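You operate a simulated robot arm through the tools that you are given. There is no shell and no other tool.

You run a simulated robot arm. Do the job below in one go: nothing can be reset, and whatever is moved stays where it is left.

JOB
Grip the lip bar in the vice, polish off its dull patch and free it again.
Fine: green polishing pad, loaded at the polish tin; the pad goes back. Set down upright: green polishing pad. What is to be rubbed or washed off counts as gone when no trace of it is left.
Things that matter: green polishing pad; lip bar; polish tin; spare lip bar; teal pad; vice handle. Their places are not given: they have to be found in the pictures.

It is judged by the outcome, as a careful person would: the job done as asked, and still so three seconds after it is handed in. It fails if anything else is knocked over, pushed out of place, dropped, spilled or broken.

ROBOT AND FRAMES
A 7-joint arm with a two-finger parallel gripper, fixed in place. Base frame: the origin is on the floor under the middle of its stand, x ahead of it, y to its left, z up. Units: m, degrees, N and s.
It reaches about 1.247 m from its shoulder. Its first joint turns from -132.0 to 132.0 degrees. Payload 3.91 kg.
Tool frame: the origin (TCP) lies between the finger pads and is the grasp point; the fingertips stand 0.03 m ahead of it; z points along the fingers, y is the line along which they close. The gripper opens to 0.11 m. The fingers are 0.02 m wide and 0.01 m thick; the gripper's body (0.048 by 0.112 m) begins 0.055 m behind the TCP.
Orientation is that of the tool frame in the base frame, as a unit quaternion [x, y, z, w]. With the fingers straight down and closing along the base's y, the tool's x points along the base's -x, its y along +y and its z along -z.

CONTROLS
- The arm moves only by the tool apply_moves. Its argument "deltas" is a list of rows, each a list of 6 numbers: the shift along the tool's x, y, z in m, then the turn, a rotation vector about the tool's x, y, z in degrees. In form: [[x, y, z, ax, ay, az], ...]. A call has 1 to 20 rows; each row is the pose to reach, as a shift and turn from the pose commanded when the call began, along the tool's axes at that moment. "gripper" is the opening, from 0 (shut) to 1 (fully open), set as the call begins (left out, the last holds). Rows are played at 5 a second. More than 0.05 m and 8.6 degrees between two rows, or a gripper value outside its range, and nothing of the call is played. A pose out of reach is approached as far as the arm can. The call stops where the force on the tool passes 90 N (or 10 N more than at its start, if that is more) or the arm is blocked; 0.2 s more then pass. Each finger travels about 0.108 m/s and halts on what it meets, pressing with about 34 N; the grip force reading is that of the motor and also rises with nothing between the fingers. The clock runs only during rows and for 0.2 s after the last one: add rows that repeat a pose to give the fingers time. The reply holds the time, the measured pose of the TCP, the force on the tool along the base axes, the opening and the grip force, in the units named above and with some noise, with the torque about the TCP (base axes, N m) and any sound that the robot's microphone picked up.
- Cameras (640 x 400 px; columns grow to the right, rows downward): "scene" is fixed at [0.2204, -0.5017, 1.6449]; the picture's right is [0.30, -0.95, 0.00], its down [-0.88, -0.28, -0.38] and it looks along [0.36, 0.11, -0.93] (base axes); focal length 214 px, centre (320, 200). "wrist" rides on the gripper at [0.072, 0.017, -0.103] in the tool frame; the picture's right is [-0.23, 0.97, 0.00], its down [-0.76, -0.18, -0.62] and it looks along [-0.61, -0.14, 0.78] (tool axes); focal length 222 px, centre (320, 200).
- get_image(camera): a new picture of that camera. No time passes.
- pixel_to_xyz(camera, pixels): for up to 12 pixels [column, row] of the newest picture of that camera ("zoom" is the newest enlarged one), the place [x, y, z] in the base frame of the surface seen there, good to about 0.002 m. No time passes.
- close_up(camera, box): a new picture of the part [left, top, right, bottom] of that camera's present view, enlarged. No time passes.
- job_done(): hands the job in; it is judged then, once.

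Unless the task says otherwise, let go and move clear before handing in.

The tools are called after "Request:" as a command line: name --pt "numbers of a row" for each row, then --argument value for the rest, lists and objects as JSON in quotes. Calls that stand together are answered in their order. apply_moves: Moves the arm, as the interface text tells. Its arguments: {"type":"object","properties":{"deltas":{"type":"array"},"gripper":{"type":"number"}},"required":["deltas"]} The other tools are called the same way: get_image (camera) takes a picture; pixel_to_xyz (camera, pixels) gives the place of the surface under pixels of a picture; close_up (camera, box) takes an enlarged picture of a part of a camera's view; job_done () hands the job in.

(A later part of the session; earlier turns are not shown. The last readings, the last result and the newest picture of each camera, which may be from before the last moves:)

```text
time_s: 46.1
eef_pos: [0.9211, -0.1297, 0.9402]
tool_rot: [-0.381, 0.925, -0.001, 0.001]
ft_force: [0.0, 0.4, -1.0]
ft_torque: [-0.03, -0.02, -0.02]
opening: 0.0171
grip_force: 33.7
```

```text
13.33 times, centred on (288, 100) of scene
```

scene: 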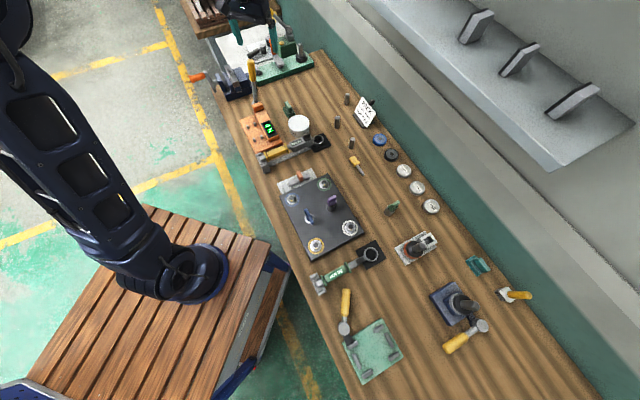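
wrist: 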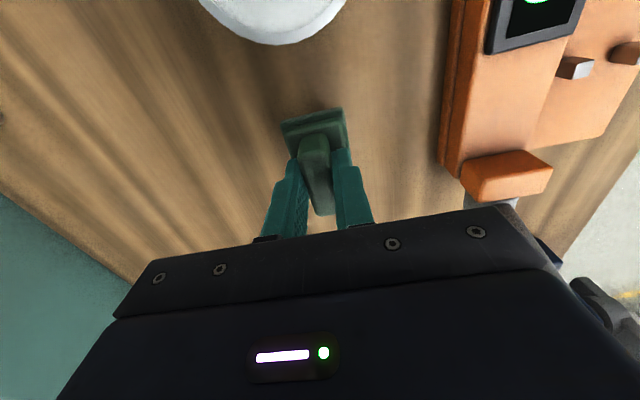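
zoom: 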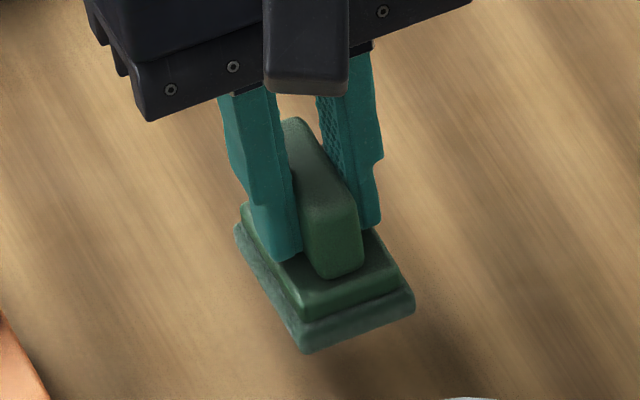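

The pad hangs clear of the bench. The opening creeps (17.6→17.1 mm), so I'll check whether it's slipping by comparing the same close-up after a pause.

Request:
close_up --camera "wrist" --box '[256, 90, 384, 220]'

Request:
apply_moves --pt "0 0 0 0 0 0" --pt "0 0 0 0 0 0" --pt "0 0 0 0 0 0" --pt "0 0 0 0 0 0" --pt "0 0 0 0 0 0" --gripper 0

Request:
close_up --camera "wrist" --box '[256, 90, 384, 220]'

```text
3.08 times, centred on (320, 155) of wrist
```

zoom: 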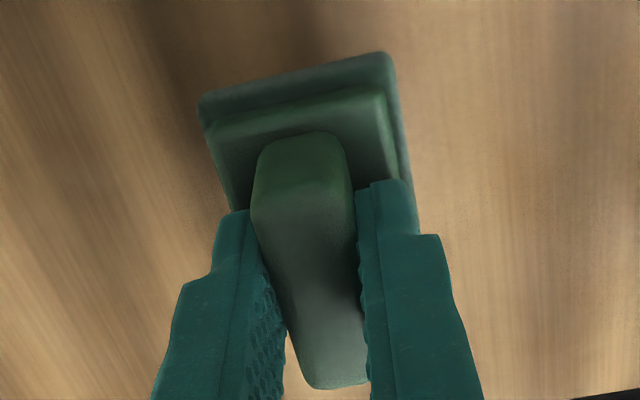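

```text
time_s: 47.3
eef_pos: [0.9202, -0.1301, 0.9404]
tool_rot: [-0.38, 0.925, -0.001, 0.0]
ft_force: [0.9, -0.1, -0.4]
ft_torque: [-0.02, 0.0, 0.0]
opening: 0.0176
grip_force: 34.0
```

```text
3.08 times, centred on (320, 155) of wrist
```

zoom: 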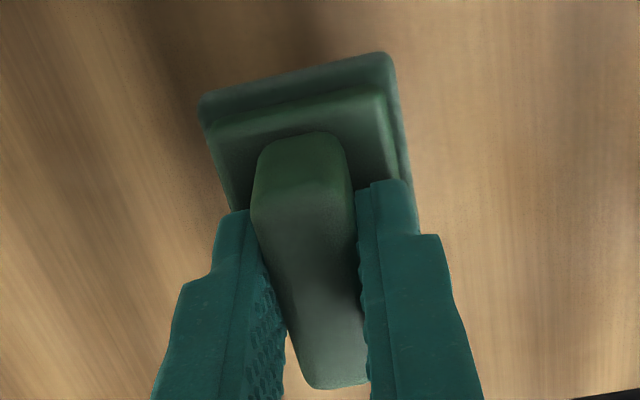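

The hold is stable (17.6 mm, picture unchanged). Now I'll measure the tin's rim accurately from the scene camera.

Request:
close_up --camera "scene" --box '[276, 105, 324, 135]'

```text
13.33 times, centred on (300, 120) of scene
```

zoom: 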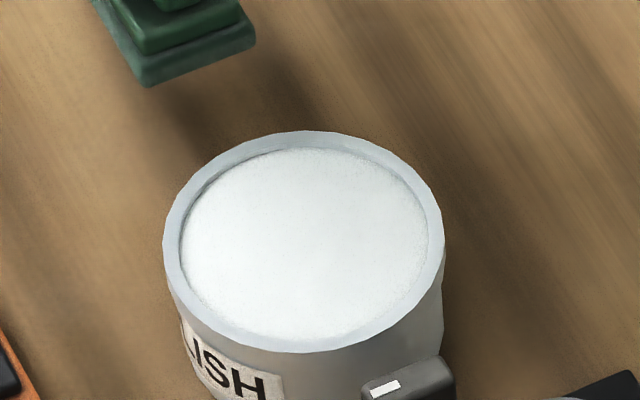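

Request:
pixel_to_xyz --camera "zoom" --pixels '[[173, 235], [436, 240], [305, 138], [300, 345], [205, 170], [405, 170], [205, 310], [405, 315], [305, 240], [230, 240], [380, 240], [400, 375]]'

```text
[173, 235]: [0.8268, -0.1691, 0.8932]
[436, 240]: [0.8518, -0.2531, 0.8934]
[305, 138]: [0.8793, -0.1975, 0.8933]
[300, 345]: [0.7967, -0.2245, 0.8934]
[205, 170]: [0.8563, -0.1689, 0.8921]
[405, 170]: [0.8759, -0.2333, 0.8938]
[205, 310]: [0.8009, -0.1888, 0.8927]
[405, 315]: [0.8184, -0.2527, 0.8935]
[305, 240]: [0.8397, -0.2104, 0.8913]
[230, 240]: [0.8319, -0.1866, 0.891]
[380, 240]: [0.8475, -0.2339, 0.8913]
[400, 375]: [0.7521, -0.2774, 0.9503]
```

The tin's centre is (0.8386,-0.211), rim z=0.8935, inner radius ≈40 mm, polish surface ≈0.891 — the pad (half-diagonal ~35 mm) fits inside. I'll lift, carry the pad gently over the tin and stop 20 mm above the polish.

Request:
apply_moves --pt "0 0 -0.01 0 0 0" --pt "0 0 -0.025 0 0 0" --pt "0 0 -0.04 0 0 0" --pt "0.01 0 -0.045 0 0 0" --pt "0.03 0 -0.045 0 0 0" --pt "0.05 0 -0.045 0 0 0" --pt "0.07 0 -0.045 0 0 0" --pt "0.09 0 -0.045 0 0 0" --pt "0.105 0 -0.045 0 0 0" --pt "0.1156 0 -0.045 0 0 0" --pt "0.1156 0 -0.04 0 0 0" --pt "0.1156 0 -0.03 0 0 0" --pt "0.1156 0 -0.022 0 0 0" --pt "0.1156 0 -0.022 0 0 0" --gripper 0

Request:
get_image --camera "wrist"

Request:
close_up --camera "scene" --box '[260, 85, 340, 135]'

```text
time_s: 50.3
eef_pos: [0.8384, -0.2108, 0.9602]
tool_rot: [-0.382, 0.924, -0.002, 0.001]
ft_force: [0.3, 0.0, -0.7]
ft_torque: [0.01, 0.01, 0.02]
opening: 0.0175
grip_force: 34.1
```

```text
taken
```

wrist: 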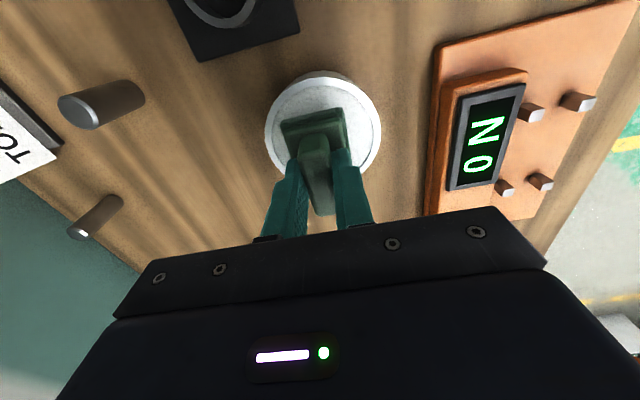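

```text
8.00 times, centred on (300, 110) of scene
```

zoom: 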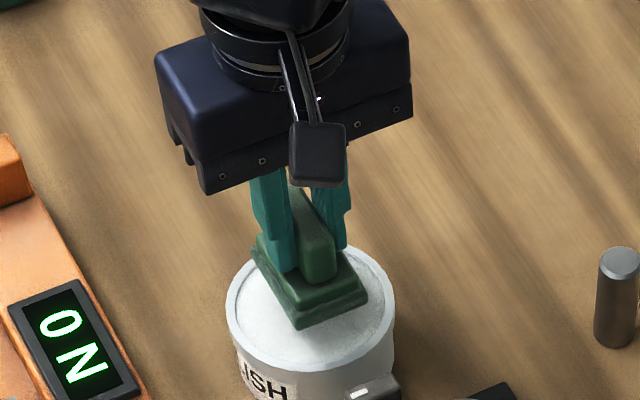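

The pad is centred over the tin, 18 mm above the polish. Descend slowly to touch it with light force.

Request:
apply_moves --pt "0 0 0.005 0 0 0" --pt "0 0 0.01 0 0 0" --pt "0 0 0.013 0 0 0" --pt "0 0 0.015 0 0 0" --pt "0 0 0.017 0 0 0" --pt "0 0 0.018 0 0 0" --gripper 0

Request:
close_up --camera "scene" --box '[260, 85, 340, 135]'

```text
time_s: 51.7
eef_pos: [0.837, -0.2102, 0.9429]
tool_rot: [-0.382, 0.924, -0.001, 0.0]
ft_force: [0.1, 0.4, -1.3]
ft_torque: [-0.05, 0.05, -0.01]
opening: 0.0175
grip_force: 33.6
```

```text
8.00 times, centred on (300, 110) of scene
```

zoom: 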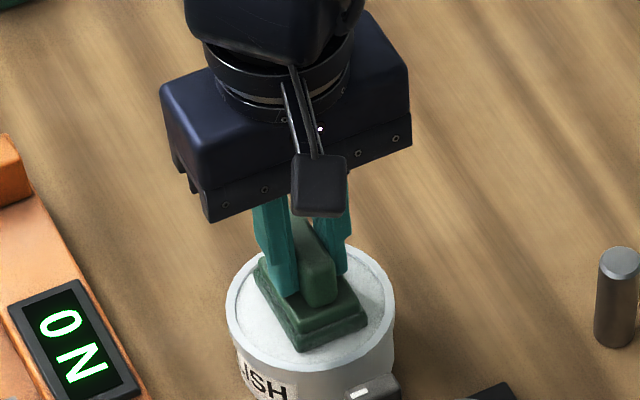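

No contact force yet. Continue down in 0.5 mm steps.

Request:
apply_moves --pt "0 0 0.0005 0 0 0" --pt "0 0 0.001 0 0 0" --pt "0 0 0.0015 0 0 0" --pt "0 0 0.0015 0 0 0" --gripper 0

```text
time_s: 52.7
eef_pos: [0.8375, -0.2107, 0.9418]
tool_rot: [-0.381, 0.925, -0.001, 0.0]
ft_force: [-1.0, -1.5, 2.8]
ft_torque: [0.01, 0.11, -0.02]
opening: 0.0174
grip_force: 33.6
```

Slight contact (2.8 N). Press a touch more.

Request:
apply_moves --pt "0 0 0.0005 0 0 0" --pt "0 0 0.001 0 0 0" --pt "0 0 0.001 0 0 0" --gripper 0

```text
time_s: 53.5
eef_pos: [0.8376, -0.2103, 0.9417]
tool_rot: [-0.381, 0.925, -0.001, 0.0]
ft_force: [-1.9, 3.0, 19.0]
ft_torque: [0.07, 0.17, 0.0]
opening: 0.0176
grip_force: 33.6
```

19 N pressing on the polish. I'll make a small ±2 mm circular dab to load the pad, then lift.

Request:
apply_moves --pt "0.002 0 0 0 0 0" --pt "0 0.002 0 0 0 0" --pt "-0.002 0 0 0 0 0" --pt "0 -0.002 0 0 0 0" --pt "0.002 0 0 0 0 0" --pt "0 0 0 0 0 0" --pt "0 0 0 0 0 0" --gripper 0

Request:
close_up --camera "scene" --box '[260, 85, 340, 135]'

```text
time_s: 55.1
eef_pos: [0.8392, -0.2098, 0.9407]
tool_rot: [-0.38, 0.925, 0.0, 0.001]
ft_force: [-0.7, -5.9, 26.7]
ft_torque: [-0.08, 0.06, 0.01]
opening: 0.0173
grip_force: 34.4
```

```text
8.00 times, centred on (300, 110) of scene
```

zoom: 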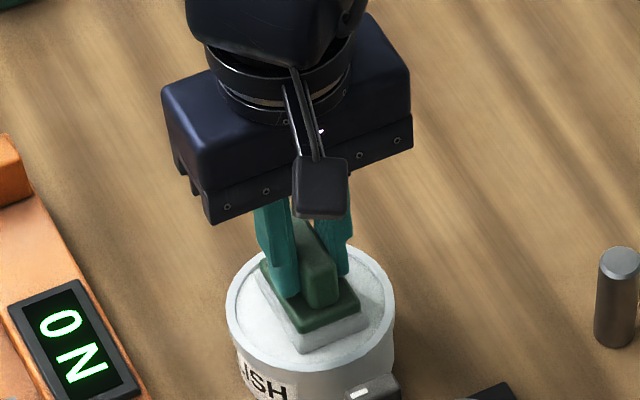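

The pad's base has turned white: it's loaded. I'll lift straight up to z≈1.22, above the lever's top (1.10), keeping it smooth.

Request:
apply_moves --pt "0 0 -0.002 0 0 0" --pt "0 0 -0.006 0 0 0" --pt "0 0 -0.015 0 0 0" --pt "0 0 -0.03 0 0 0" --pt "0 0 -0.05 0 0 0" --pt "0 0 -0.075 0 0 0" --pt "0 0 -0.1 0 0 0" --pt "0 0 -0.13 0 0 0" --pt "0 0 -0.16 0 0 0" --pt "0 0 -0.19 0 0 0" --pt "0 0 -0.22 0 0 0" --pt "0 0 -0.245 0 0 0" --pt "0 0 -0.265 0 0 0" --pt "0 0 -0.28 0 0 0" --pt "0 0 -0.28 0 0 0" --gripper 0

Request:
get_image --camera "wrist"

Request:
get_image --camera "scene"

```text
time_s: 58.3
eef_pos: [0.8373, -0.2105, 1.2213]
tool_rot: [-0.382, 0.924, -0.001, 0.0]
ft_force: [0.3, -1.0, -1.4]
ft_torque: [-0.03, 0.0, 0.01]
opening: 0.0172
grip_force: 34.6
```

```text
taken
```

wrist: 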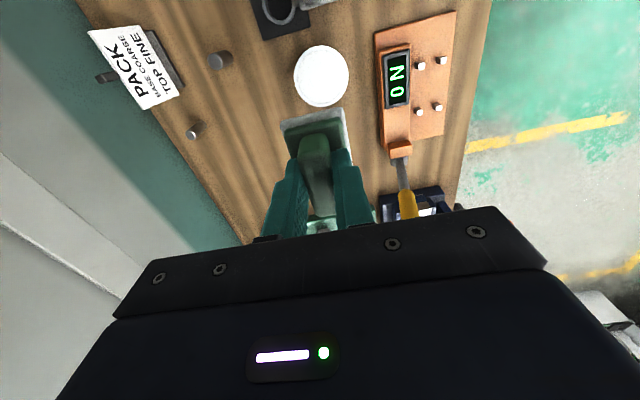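

```text
taken
```

scene: 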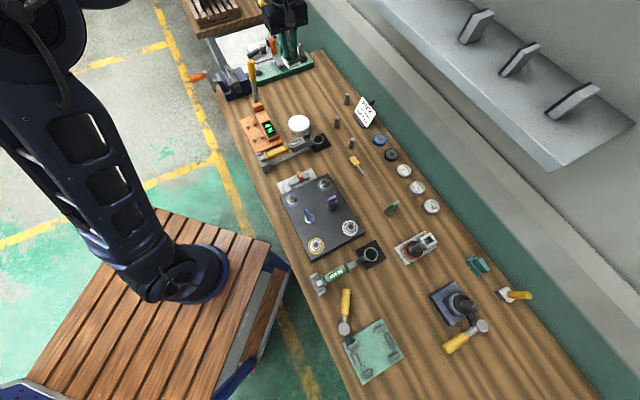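

The tin is clean and the pad is still held. Traverse at z≈1.22 to above the bar.

Request:
apply_moves --pt "-0.01 0.005 0 0 0 0" --pt "-0.03 0.015 0 0 0 0" --pt "-0.06 0.029 0 0 0 0" --pt "-0.09 0.043 0 0 0 0" --pt "-0.12 0.057 0 0 0 0" --pt "-0.15 0.071 0 0 0 0" --pt "-0.18 0.085 0 0 0 0" --pt "-0.21 0.099 0 0 0 0" --pt "-0.24 0.113 0 0 0 0" --pt "-0.27 0.127 0 0 0 0" --pt "-0.3 0.141 0 0 0 0" --pt "-0.33 0.155 0 0 0 0" --pt "-0.35 0.165 0 0 0 0" --pt "-0.36 0.169 0 0 0 0" --pt "-0.3638 0.1709 0 0 0 0" --pt "-0.3638 0.1709 0 0 0 0" --gripper 0

Request:
get_image --camera "wrist"

Request:
close_up --camera "scene" --box '[195, 30, 291, 90]'

```text
time_s: 61.7
eef_pos: [0.975, 0.1676, 1.2211]
tool_rot: [-0.382, 0.924, -0.001, 0.0]
ft_force: [0.2, 0.5, -0.2]
ft_torque: [0.01, -0.02, -0.01]
opening: 0.0176
grip_force: 34.3
```

```text
taken
```

wrist: 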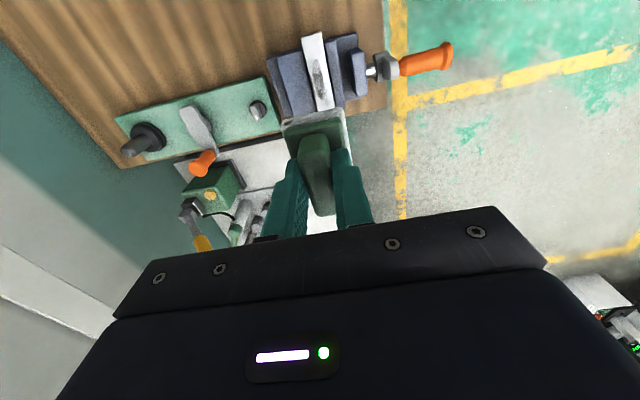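

```text
6.67 times, centred on (243, 60) of scene
```

zoom: 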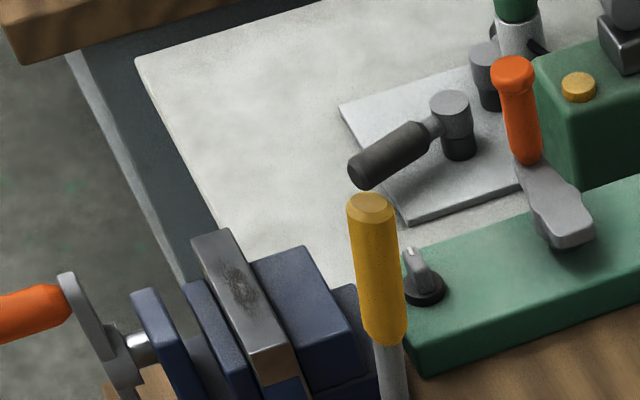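

The bar with its dull patch is visible at wrist (318,75). I'll measure bar corners and patch extent from here.

Request:
close_up --camera "wrist" --box '[270, 25, 366, 115]'

Request:
close_up --camera "wrist" --box '[280, 25, 360, 75]'

Request:
close_up --camera "wrist" --box '[280, 65, 360, 115]'

```text
4.44 times, centred on (318, 70) of wrist
```

zoom: 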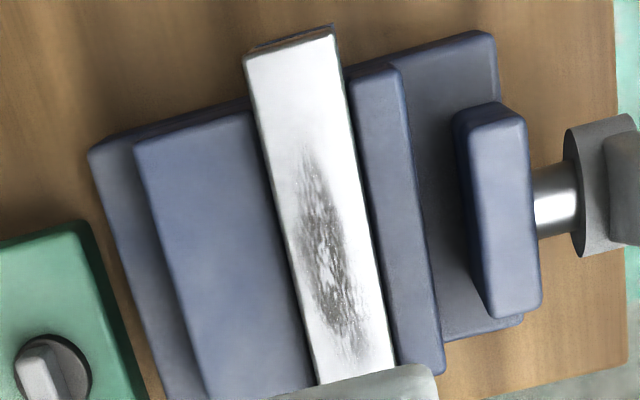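

```text
8.00 times, centred on (320, 50) of wrist
```

zoom: 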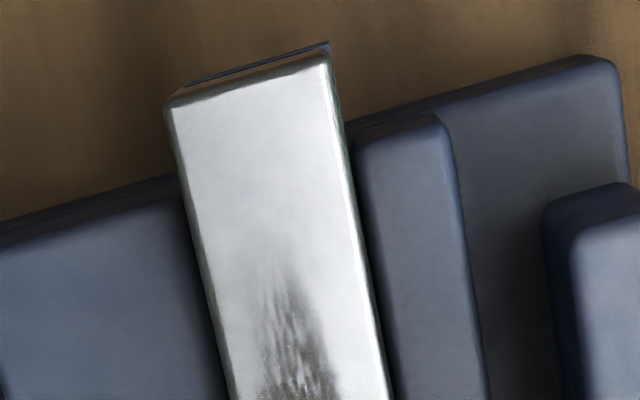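

```text
8.00 times, centred on (320, 90) of wrist
```

zoom: 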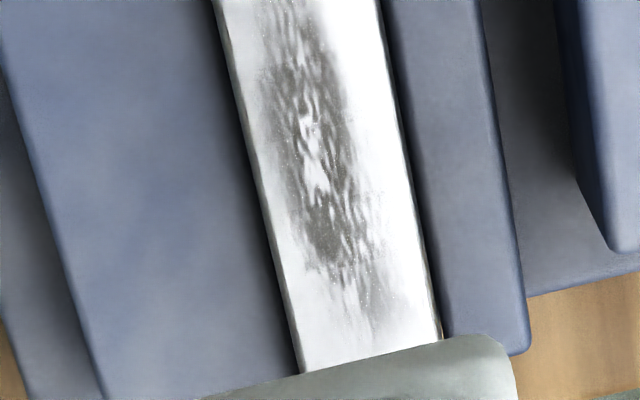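

Request:
pixel_to_xyz --camera "zoom" --pixels '[[225, 20], [375, 20], [300, 360], [435, 330], [310, 100], [330, 200], [270, 60], [350, 100], [360, 290], [320, 290], [395, 200], [265, 130]]'

Request:
close_up --camera "wrist" --box '[280, 25, 360, 75]'

Request:
pixel_to_xyz --camera "zoom" --pixels '[[172, 105], [325, 65], [225, 350], [380, 350], [290, 270], [280, 320], [400, 200], [100, 300], [400, 130], [360, 300]]'

```text
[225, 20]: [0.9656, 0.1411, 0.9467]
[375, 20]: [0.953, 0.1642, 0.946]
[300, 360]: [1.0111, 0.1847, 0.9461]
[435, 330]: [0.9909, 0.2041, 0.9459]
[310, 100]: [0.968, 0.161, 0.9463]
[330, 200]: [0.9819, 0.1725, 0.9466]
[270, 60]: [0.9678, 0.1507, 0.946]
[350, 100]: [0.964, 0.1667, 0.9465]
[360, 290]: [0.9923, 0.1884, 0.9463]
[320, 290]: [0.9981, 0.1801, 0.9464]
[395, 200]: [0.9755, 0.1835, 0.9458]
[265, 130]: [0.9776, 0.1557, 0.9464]
```

```text
8.00 times, centred on (320, 50) of wrist
```

zoom: 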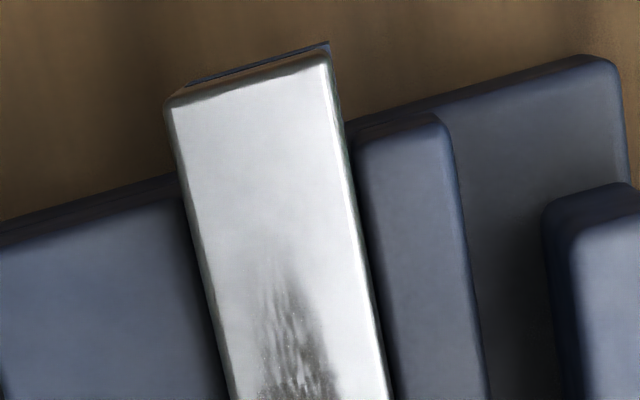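

```text
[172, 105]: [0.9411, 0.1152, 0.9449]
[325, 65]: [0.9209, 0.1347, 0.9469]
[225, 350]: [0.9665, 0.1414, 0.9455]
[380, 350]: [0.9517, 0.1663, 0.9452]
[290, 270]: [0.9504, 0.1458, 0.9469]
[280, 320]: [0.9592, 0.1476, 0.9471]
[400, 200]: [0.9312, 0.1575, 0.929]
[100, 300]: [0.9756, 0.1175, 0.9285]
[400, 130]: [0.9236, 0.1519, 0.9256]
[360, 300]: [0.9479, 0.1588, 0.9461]
```

The bar lies along 44.8°, its top centre at about (0.975,0.169,0.946); the patch spans ~70 mm along it. Before descending I'll check heights of nearby tools (orange handle, black lever, yellow lever).

Request:
close_up --camera "scene" --box '[195, 30, 291, 90]'

Request:
pixel_to_xyz --camera "zoom" --pixels '[[512, 65], [520, 140], [450, 95], [370, 175], [372, 205], [415, 260], [580, 80], [610, 30], [560, 235], [330, 290]]'

```text
6.67 times, centred on (243, 60) of scene
```

zoom: 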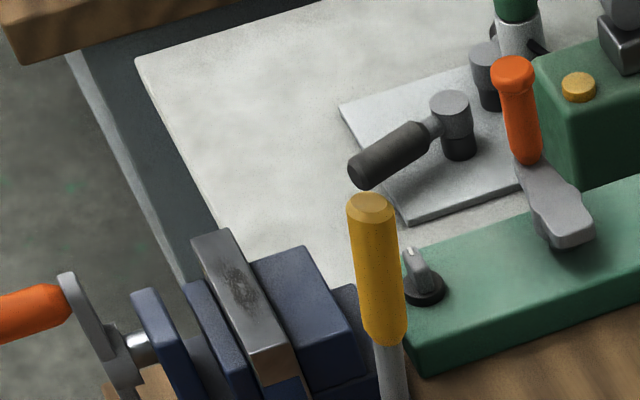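

```text
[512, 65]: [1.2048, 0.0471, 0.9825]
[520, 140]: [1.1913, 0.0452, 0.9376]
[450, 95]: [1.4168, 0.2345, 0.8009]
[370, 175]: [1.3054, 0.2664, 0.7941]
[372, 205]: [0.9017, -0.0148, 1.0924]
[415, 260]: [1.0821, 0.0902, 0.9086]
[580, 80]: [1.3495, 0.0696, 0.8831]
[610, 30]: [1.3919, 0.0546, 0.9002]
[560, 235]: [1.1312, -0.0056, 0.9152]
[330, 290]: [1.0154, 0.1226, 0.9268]
```

Nothing tall is near the descent path. Lower the pad over the bar to just above contact.

Request:
apply_moves --pt "-0.0009 0.0009 0.01 0 0 0" --pt "-0.0009 0.0009 0.03 0 0 0" --pt "-0.0009 0.0009 0.06 0 0 0" --pt "-0.0009 0.0009 0.09 0 0 0" --pt "-0.0009 0.0009 0.12 0 0 0" --pt "-0.0009 0.0009 0.15 0 0 0" --pt "-0.0009 0.0009 0.175 0 0 0" --pt "-0.0009 0.0009 0.195 0 0 0" --pt "-0.0009 0.0009 0.21 0 0 0" --pt "-0.0009 0.0009 0.217 0 0 0" --pt "-0.0009 0.0009 0.217 0 0 0" --gripper 0

Request:
get_image --camera "wrist"

Request:
close_up --camera "scene" --box '[195, 45, 275, 95]'

```text
time_s: 64.1
eef_pos: [0.9758, 0.1678, 1.003]
tool_rot: [-0.38, 0.925, 0.0, 0.0]
ft_force: [1.1, 0.2, -1.0]
ft_torque: [-0.05, -0.02, -0.02]
opening: 0.0172
grip_force: 33.6
```

```text
taken
```

wrist: 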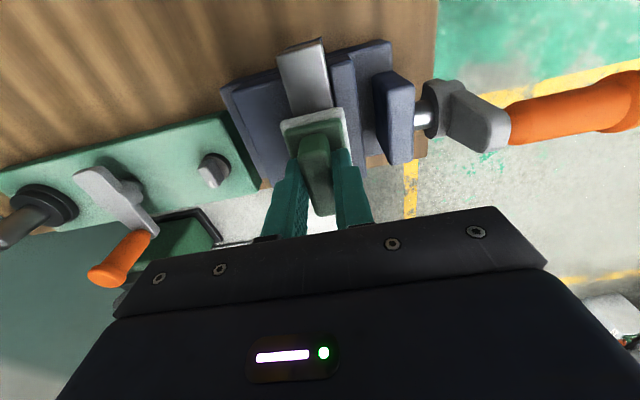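

```text
8.00 times, centred on (235, 70) of scene
```

zoom: 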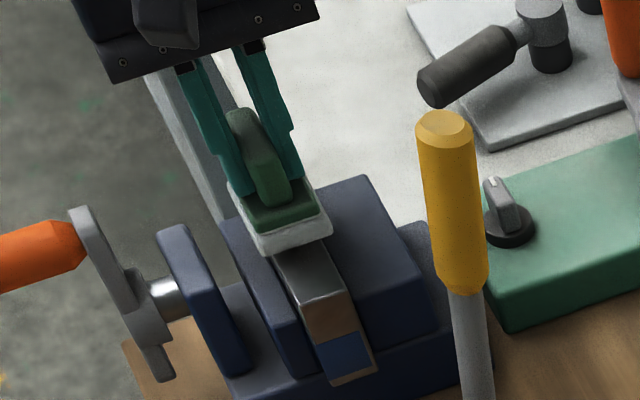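

The pad hovers over the bar, centred across its width. Lower gently to contact.

Request:
apply_moves --pt "0 0 0.002 0 0 0" --pt "0 0 0.004 0 0 0" --pt "0 0 0.005 0 0 0" --pt "0 0 0.006 0 0 0" --pt "0 0 0.006 0 0 0" --gripper 0

```text
time_s: 65.3
eef_pos: [0.9758, 0.1692, 0.999]
tool_rot: [-0.381, 0.925, 0.0, 0.001]
ft_force: [0.0, -1.3, 3.4]
ft_torque: [0.06, 0.02, -0.01]
opening: 0.0174
grip_force: 33.7
```

Request:
apply_moves --pt "0 0 0.0005 0 0 0" --pt "0 0 0.001 0 0 0" --pt "0 0 0.001 0 0 0" --gripper 0

```text
time_s: 66.1
eef_pos: [0.9759, 0.1682, 0.998]
tool_rot: [-0.381, 0.925, -0.001, 0.001]
ft_force: [4.9, 1.3, 12.1]
ft_torque: [0.05, -0.12, -0.01]
opening: 0.0173
grip_force: 34.1
```

12 N of contact. Now rub along the bar with ±20 mm strokes.

Request:
apply_moves --pt "0.007 0 0 0 0 0" --pt "0.014 0 0 0 0 0" --pt "0.02 0 0 0 0 0" --pt "0.013 0 0 0 0 0" --pt "0.006 0 0 0 0 0" --pt "-0.001 0 0 0 0 0" --pt "-0.008 0 0 0 0 0" --pt "-0.015 0 0 0 0 0" --pt "-0.02 0 0 0 0 0" --pt "-0.013 0 0 0 0 0" --pt "-0.006 0 0 0 0 0" --pt "0.001 0 0 0 0 0" --pt "0.008 0 0 0 0 0" --pt "0.015 0 0 0 0 0" --pt "0.02 0 0 0 0 0" --pt "0.013 0 0 0 0 0" --pt "0.006 0 0 0 0 0" --pt "0 0 0 0 0 0" --gripper 0

Request:
get_image --camera "wrist"

Request:
close_up --camera "scene" --box '[195, 45, 275, 95]'

```text
time_s: 69.9
eef_pos: [0.9765, 0.169, 0.9973]
tool_rot: [-0.381, 0.924, -0.001, 0.001]
ft_force: [-6.0, -7.5, 20.5]
ft_torque: [-0.22, 0.23, 0.02]
opening: 0.0174
grip_force: 33.4
```

```text
taken
```

wrist: 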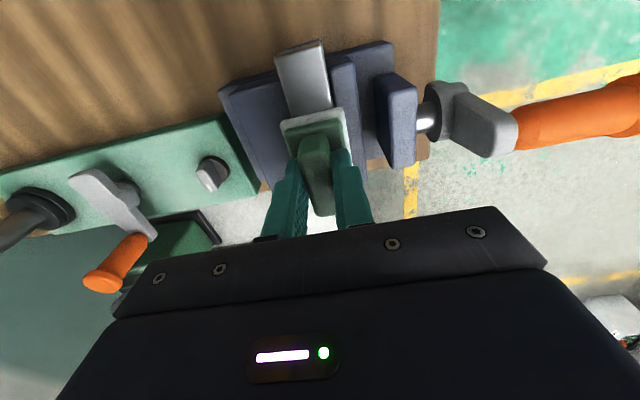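

```text
8.00 times, centred on (235, 70) of scene
```

zoom: 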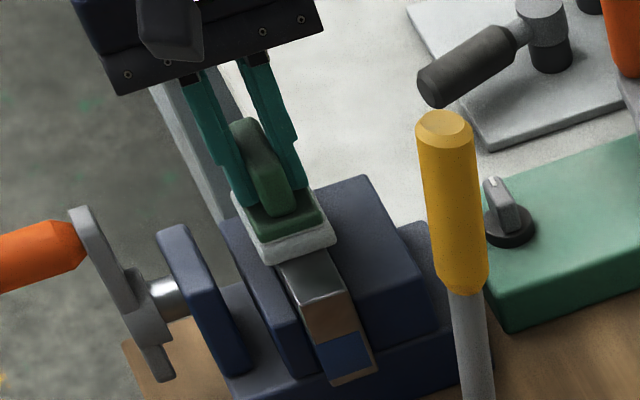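

Contact stays good (≈20 N) and the bar holds firm. A second set of slightly longer strokes, then I'll lift to inspect.

Request:
apply_moves --pt "0.008 0 0 0 0 0" --pt "0.016 0 0 0 0 0" --pt "0.024 0 0 0 0 0" --pt "0.016 0 0 0 0 0" --pt "0.008 0 0 0 0 0" --pt "0 0 0 0 0 0" --pt "-0.008 0 0 0 0 0" --pt "-0.016 0 0 0 0 0" --pt "-0.024 0 0 0 0 0" --pt "-0.016 0.002 0 0 0 0" --pt "-0.008 0.002 0 0 0 0" --pt "0 0.002 0 0 0 0" --pt "0.008 0.002 0 0 0 0" --pt "0.016 0.002 0 0 0 0" --pt "0.024 0 0 0 0 0" --pt "0.016 -0.002 0 0 0 0" --pt "0.008 -0.002 0 0 0 0" --pt "0 -0.002 0 0 0 0" --pt "-0.008 -0.002 0 0 0 0" --pt "0 0 0 0 0 0" --gripper 0

Request:
apply_moves --pt "0 0 -0.003 0 0 0" --pt "0 0 -0.012 0 0 0" --pt "0 0 -0.03 0 0 0" --pt "0 0 -0.05 0 0 0" --pt "-0.02 0 -0.07 0 0 0" --pt "-0.05 0 -0.08 0 0 0" --pt "-0.08 0 -0.08 0 0 0" --pt "-0.08 0 -0.08 0 0 0" --gripper 0

Request:
get_image --camera "wrist"

Request:
close_up --camera "scene" --box '[195, 45, 275, 95]'

```text
time_s: 74.1
eef_pos: [0.9748, 0.17, 0.9979]
tool_rot: [-0.382, 0.924, 0.0, 0.002]
ft_force: [8.2, 6.5, 19.3]
ft_torque: [0.13, -0.17, 0.0]
opening: 0.0174
grip_force: 34.0
```

```text
time_s: 75.9
eef_pos: [1.0324, 0.2248, 1.0752]
tool_rot: [-0.381, 0.925, -0.001, 0.001]
ft_force: [-0.6, 1.0, -1.1]
ft_torque: [-0.01, 0.01, 0.0]
opening: 0.0174
grip_force: 33.8
```

```text
taken
```

wrist: 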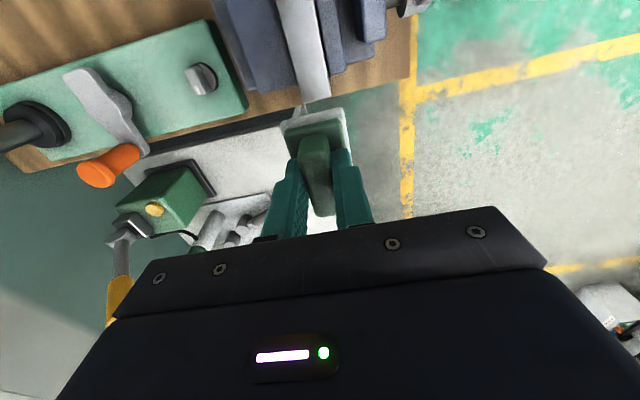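

```text
8.00 times, centred on (235, 70) of scene
```

zoom: 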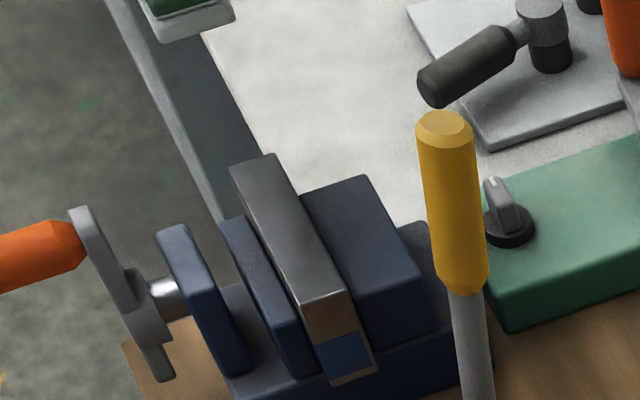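

The bar's top now looks plain in the scene view. I'll inspect it at high magnification for any trace.

Request:
close_up --camera "scene" --box '[217, 60, 249, 80]'

Request:
close_up --camera "scene" --box '[217, 68, 249, 88]'

Request:
close_up --camera "wrist" --box '[256, 0, 352, 60]'

Request:
close_up --camera "wrist" --box '[272, 50, 352, 110]'

```text
16.00 times, centred on (233, 70) of scene
```

zoom: 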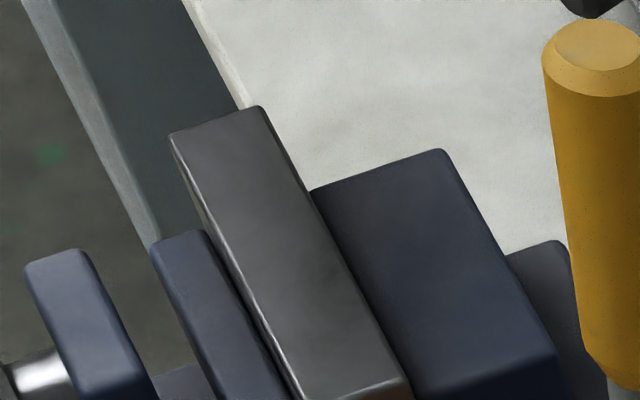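

```text
16.00 times, centred on (233, 78) of scene
```

zoom: 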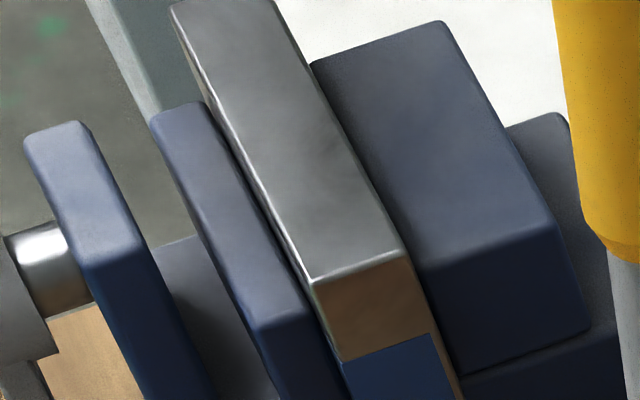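

```text
6.67 times, centred on (304, 30) of wrist
```

zoom: 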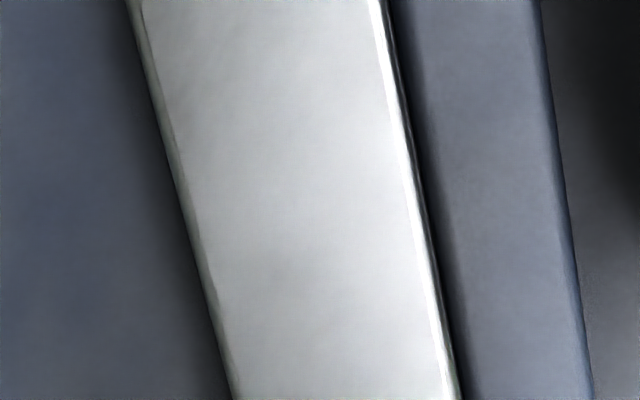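

```text
6.67 times, centred on (312, 80) of wrist
```

zoom: 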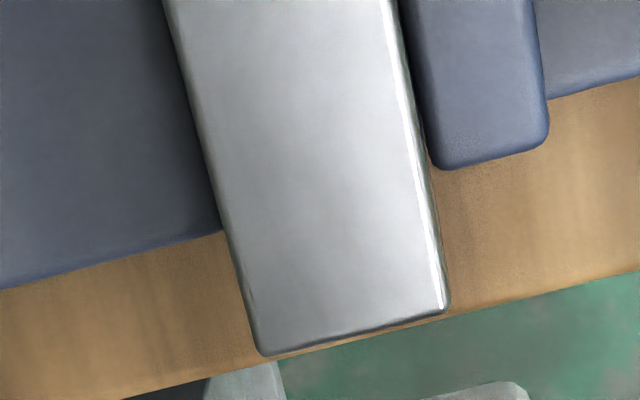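

The patch is no longer visible from either camera, at most a very faint cloudiness I can't tell from lighting. To be sure no trace remains, I'll go back down and do another pair of stroke sets.

Request:
apply_moves --pt "0.03 0 0 0 0 0" --pt "0.06 0 0.01 0 0 0" --pt "0.08 0 0.03 0 0 0" --pt "0.08 0 0.055 0 0 0" --pt "0.08 0 0.07 0 0 0" --pt "0.08 0 0.076 0 0 0" --pt "0.08 0 0.079 0 0 0" --pt "0.08 0 0.08 0 0 0" --gripper 0

Request:
apply_moves --pt "0.008 0 0 0 0 0" --pt "0.016 0 0 0 0 0" --pt "0.024 0 0 0 0 0" --pt "0.016 0 0 0 0 0" --pt "0.008 0 0 0 0 0" --pt "0 0 0 0 0 0" --pt "-0.008 0 0 0 0 0" --pt "-0.016 0 0 0 0 0" --pt "-0.024 0 0 0 0 0" --pt "-0.016 0.003 0 0 0 0" --pt "-0.008 0.003 0 0 0 0" --pt "0 0.003 0 0 0 0" --pt "0.008 0.003 0 0 0 0" --pt "0.016 0.003 0 0 0 0" --pt "0.024 0 0 0 0 0" --pt "0.016 -0.003 0 0 0 0" --pt "0.008 -0.003 0 0 0 0" --pt "0 -0.003 0 0 0 0" --pt "-0.008 -0.003 0 0 0 0" --pt "-0.016 0 0 0 0 0" --gripper 0

Request:
apply_moves --pt "-0.008 0 0 0 0 0" --pt "0 0 0 0 0 0" --pt "0.008 0 0 0 0 0" --pt "0.016 0 0 0 0 0" --pt "0.024 0 0 0 0 0" --pt "0.032 0 0 0 0 0" --pt "0.04 0 0 0 0 0" --pt "0.032 0 0 0 0 0" --pt "0.024 0 0 0 0 0" --pt "0.016 0 0 0 0 0" --pt "0.008 0 0 0 0 0" --pt "0 0 0 0 0 0" --pt "-0.008 0 0 0 0 0" --pt "0 0 0 0 0 0" --pt "0.008 0 0 0 0 0" --pt "0.016 0 0 0 0 0" --pt "0.016 0 0 0 0 0" --gripper 0

Request:
apply_moves --pt "0 0 -0.003 0 0 0" --pt "0 0 -0.012 0 0 0" --pt "0 0 -0.03 0 0 0" --pt "0 0 -0.05 0 0 0" --pt "-0.02 0 -0.07 0 0 0" --pt "-0.05 0 -0.09 0 0 0" --pt "-0.08 0 -0.1 0 0 0" --pt "-0.08 0 -0.1 0 0 0" --gripper 0

Request:
close_up --camera "scene" --box '[217, 63, 249, 83]'

Request:
close_up --camera "wrist" --box '[256, 0, 352, 60]'

Request:
get_image --camera "wrist"

```text
time_s: 77.7
eef_pos: [0.9755, 0.1678, 0.9968]
tool_rot: [-0.381, 0.924, -0.002, 0.001]
ft_force: [0.1, 0.7, 1.0]
ft_torque: [0.05, -0.01, -0.03]
opening: 0.0173
grip_force: 33.9
```

```text
time_s: 81.9
eef_pos: [0.9886, 0.1787, 0.9975]
tool_rot: [-0.382, 0.924, -0.001, 0.001]
ft_force: [-2.6, -3.5, 10.0]
ft_torque: [-0.16, 0.13, 0.03]
opening: 0.017
grip_force: 33.9
```

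```text
time_s: 85.5
eef_pos: [0.975, 0.1683, 0.9969]
tool_rot: [-0.381, 0.925, 0.0, 0.0]
ft_force: [-0.2, 0.6, 1.7]
ft_torque: [0.03, 0.01, 0.0]
opening: 0.0176
grip_force: 33.6
```

```text
time_s: 87.3
eef_pos: [1.0321, 0.2248, 1.0964]
tool_rot: [-0.381, 0.924, 0.0, 0.001]
ft_force: [-0.1, -0.5, -1.0]
ft_torque: [0.02, 0.01, 0.02]
opening: 0.0173
grip_force: 34.1
```

```text
16.00 times, centred on (233, 73) of scene
```

zoom: 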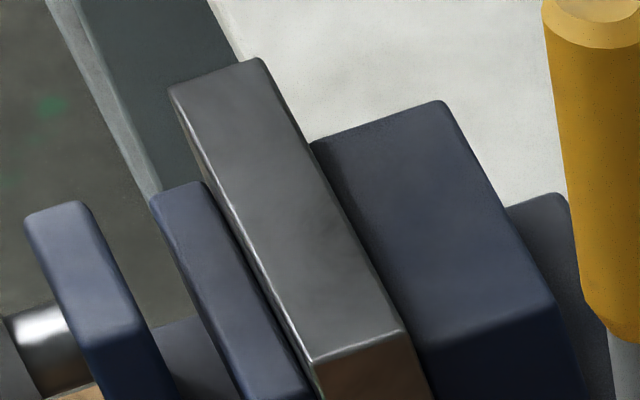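

```text
6.67 times, centred on (304, 30) of wrist
```

zoom: 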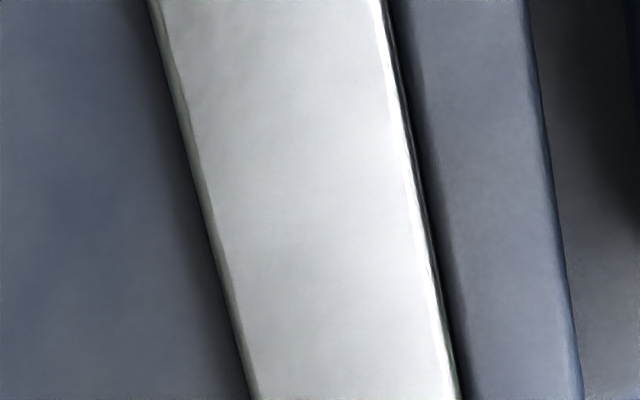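

```text
taken
```

wrist: 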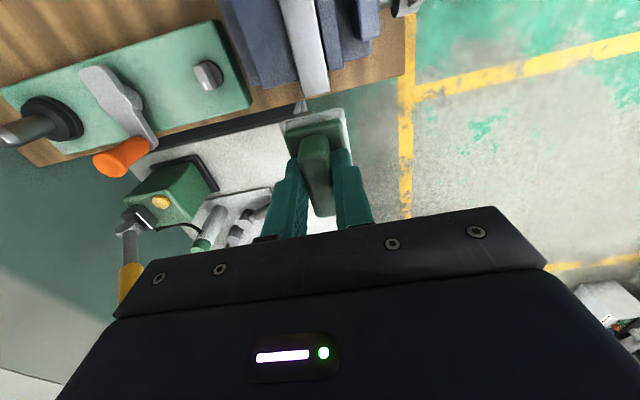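

The bar top looks uniformly polished. I'll rise to the earlier vantage point (z≈1.22 above the bar) for the same view I had before polishing, to compare.

Request:
apply_moves --pt "0 0 -0.01 0 0 0" --pt "0.005 0 -0.03 0 0 0" --pt "0.02 0 -0.055 0 0 0" --pt "0.04 0 -0.08 0 0 0" --pt "0.06 0 -0.105 0 0 0" --pt "0.075 0 -0.12 0 0 0" --pt "0.08 0 -0.125 0 0 0" --pt "0.08 0 -0.125 0 0 0" --gripper 0

Request:
close_up --camera "wrist" --box '[270, 25, 366, 115]'

Request:
close_up --camera "wrist" --box '[280, 25, 360, 75]'

Request:
close_up --camera "wrist" --box '[280, 65, 360, 115]'

```text
time_s: 89.1
eef_pos: [0.9764, 0.1686, 1.2219]
tool_rot: [-0.381, 0.925, -0.001, 0.0]
ft_force: [-0.6, -0.5, -1.0]
ft_torque: [-0.01, -0.02, -0.02]
opening: 0.0173
grip_force: 33.7
```

```text
4.44 times, centred on (318, 70) of wrist
```

zoom: 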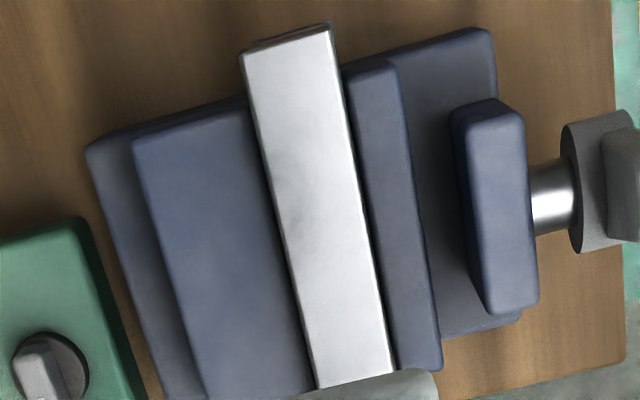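

```text
8.00 times, centred on (320, 50) of wrist
```

zoom: 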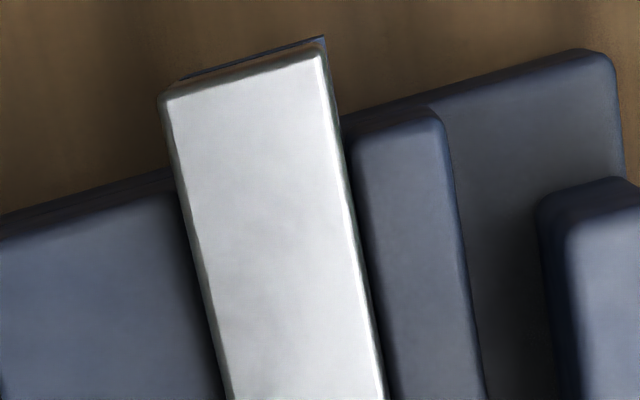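

```text
8.00 times, centred on (320, 90) of wrist
```

zoom: 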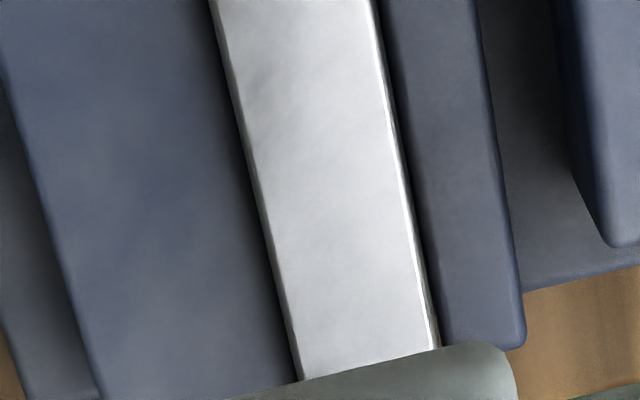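

The dull patch has vanished; only soft cloudiness like that on the painted jaws remains. One more strong close-up around wrist (313,75) where the patch was darkest, to be sure.

Request:
close_up --camera "wrist" --box '[302, 55, 334, 75]'

Request:
close_up --camera "wrist" --box '[304, 70, 336, 90]'

Request:
close_up --camera "wrist" --box '[308, 88, 340, 108]'

Request:
close_up --camera "scene" --box '[221, 66, 245, 81]'

```text
16.00 times, centred on (318, 65) of wrist
```

zoom: 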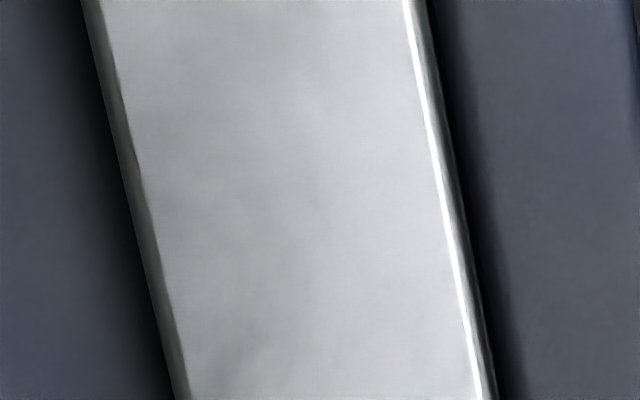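

```text
16.00 times, centred on (320, 80) of wrist
```

zoom: 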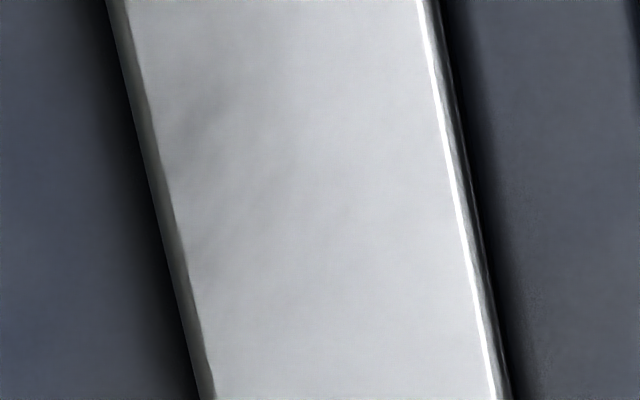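

```text
16.00 times, centred on (324, 98) of wrist
```

zoom: 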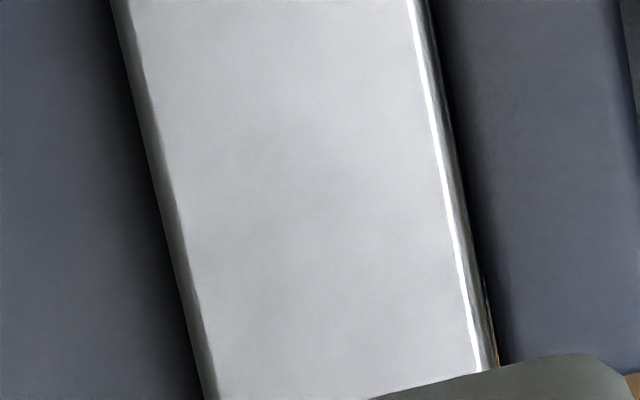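

```text
16.00 times, centred on (233, 74) of scene
```

zoom: 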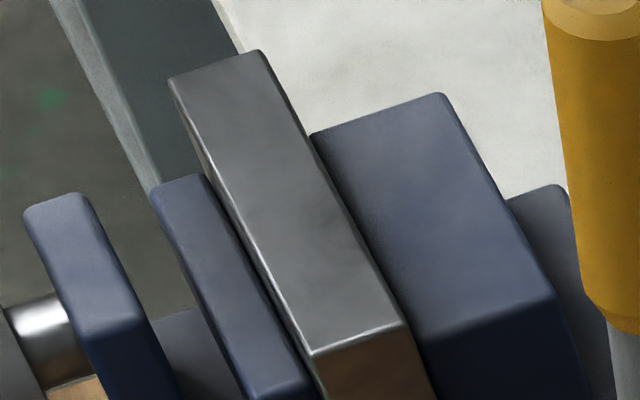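

The surface is uniformly smooth with no speckle left. Since my second pass pressed only lightly, I'll do one more firm pass over the full patch area for certainty.

Request:
apply_moves --pt "0 0 0.01 0 0 0" --pt "0 0 0.03 0 0 0" --pt "0 0 0.06 0 0 0" --pt "0 0 0.09 0 0 0" --pt "0 0 0.12 0 0 0" --pt "0 0 0.15 0 0 0" --pt "0 0 0.18 0 0 0" --pt "0 0 0.2 0 0 0" --pt "0 0 0.213 0 0 0" --pt "0 0 0.22 0 0 0" --pt "0 0 0.2235 0 0 0" --pt "0 0 0.225 0 0 0" --pt "0 0 0.226 0 0 0" --pt "0 0 0.226 0 0 0" --gripper 0

```text
time_s: 92.1
eef_pos: [0.9757, 0.1674, 0.9974]
tool_rot: [-0.381, 0.925, 0.0, 0.002]
ft_force: [0.1, -0.1, 18.0]
ft_torque: [-0.08, 0.22, 0.0]
opening: 0.0176
grip_force: 33.8
```

Good, 18 N of contact. Rub with full-length strokes including small sideways offsets.

Request:
apply_moves --pt "0.008 0 0 0 0 0" --pt "0.016 0 0 0 0 0" --pt "0.024 0 0 0 0 0" --pt "0.016 0.002 0 0 0 0" --pt "0.008 0.002 0 0 0 0" --pt "0 0.002 0 0 0 0" --pt "-0.008 0.002 0 0 0 0" --pt "-0.016 0.002 0 0 0 0" --pt "-0.024 0 0 0 0 0" --pt "-0.016 -0.002 0 0 0 0" --pt "-0.008 -0.002 0 0 0 0" --pt "0 -0.002 0 0 0 0" --pt "0.008 -0.002 0 0 0 0" --pt "0.016 -0.002 0 0 0 0" --pt "0.024 0 0 0 0 0" --pt "0.016 0 0 0 0 0" --pt "0.008 0 0 0 0 0" --pt "0 0 0 0 0 0" --pt "-0.008 0 0 0 0 0" --pt "-0.016 0 0 0 0 0" --gripper 0

Request:
apply_moves --pt "-0.008 0 0 0 0 0" --pt "0 0 0 0 0 0" --pt "0.008 0 0 0 0 0" --pt "0.016 0 0 0 0 0" --pt "0.024 0 0 0 0 0" --pt "0.032 0 0 0 0 0" --pt "0.04 0 0 0 0 0" --pt "0.032 0 0 0 0 0" --pt "0.024 0 0 0 0 0" --pt "0.016 0 0 0 0 0" --pt "0.016 0 0 0 0 0" --gripper 0

Request:
apply_moves --pt "0 0 -0.002 0 0 0" --pt "0 0 -0.008 0 0 0" --pt "0 0 -0.02 0 0 0" --pt "0 0 -0.04 0 0 0" --pt "0 0 -0.065 0 0 0" --pt "0 0 -0.095 0 0 0" --pt "0 0 -0.125 0 0 0" --pt "0 0 -0.155 0 0 0" --pt "0 0 -0.185 0 0 0" --pt "0 0 -0.21 0 0 0" --pt "0 0 -0.225 0 0 0" --pt "0 0 -0.225 0 0 0" --gripper 0

Request:
get_image --camera "wrist"

Request:
close_up --camera "wrist" --box '[270, 25, 366, 115]'

Request:
close_up --camera "wrist" --box '[304, 70, 336, 90]'

```text
time_s: 96.3
eef_pos: [0.9864, 0.1808, 0.9971]
tool_rot: [-0.381, 0.925, -0.001, 0.0]
ft_force: [-10.5, -8.9, 30.1]
ft_torque: [-0.25, 0.47, -0.01]
opening: 0.0173
grip_force: 34.0
```

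```text
time_s: 98.7
eef_pos: [0.9746, 0.1675, 0.9965]
tool_rot: [-0.381, 0.925, -0.001, 0.001]
ft_force: [-6.4, -13.9, 33.5]
ft_torque: [-0.46, 0.3, 0.01]
opening: 0.0174
grip_force: 34.2
```

```text
time_s: 101.3
eef_pos: [0.9769, 0.1686, 1.2193]
tool_rot: [-0.381, 0.924, -0.001, 0.001]
ft_force: [0.7, -0.7, 0.1]
ft_torque: [-0.04, 0.01, 0.0]
opening: 0.0173
grip_force: 33.9
```

```text
taken
```

wrist: 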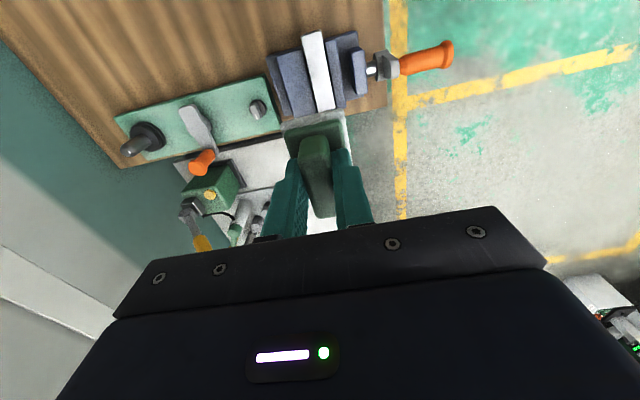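

```text
4.44 times, centred on (318, 70) of wrist
```

zoom: 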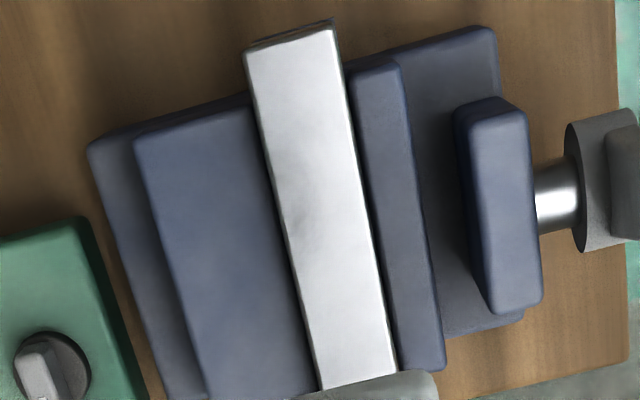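

```text
16.00 times, centred on (320, 80) of wrist
```

zoom: 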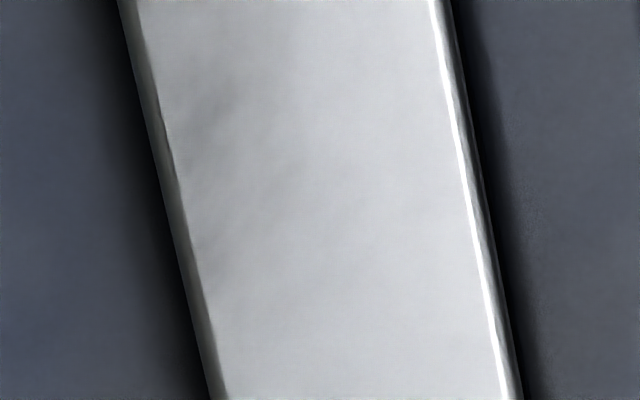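

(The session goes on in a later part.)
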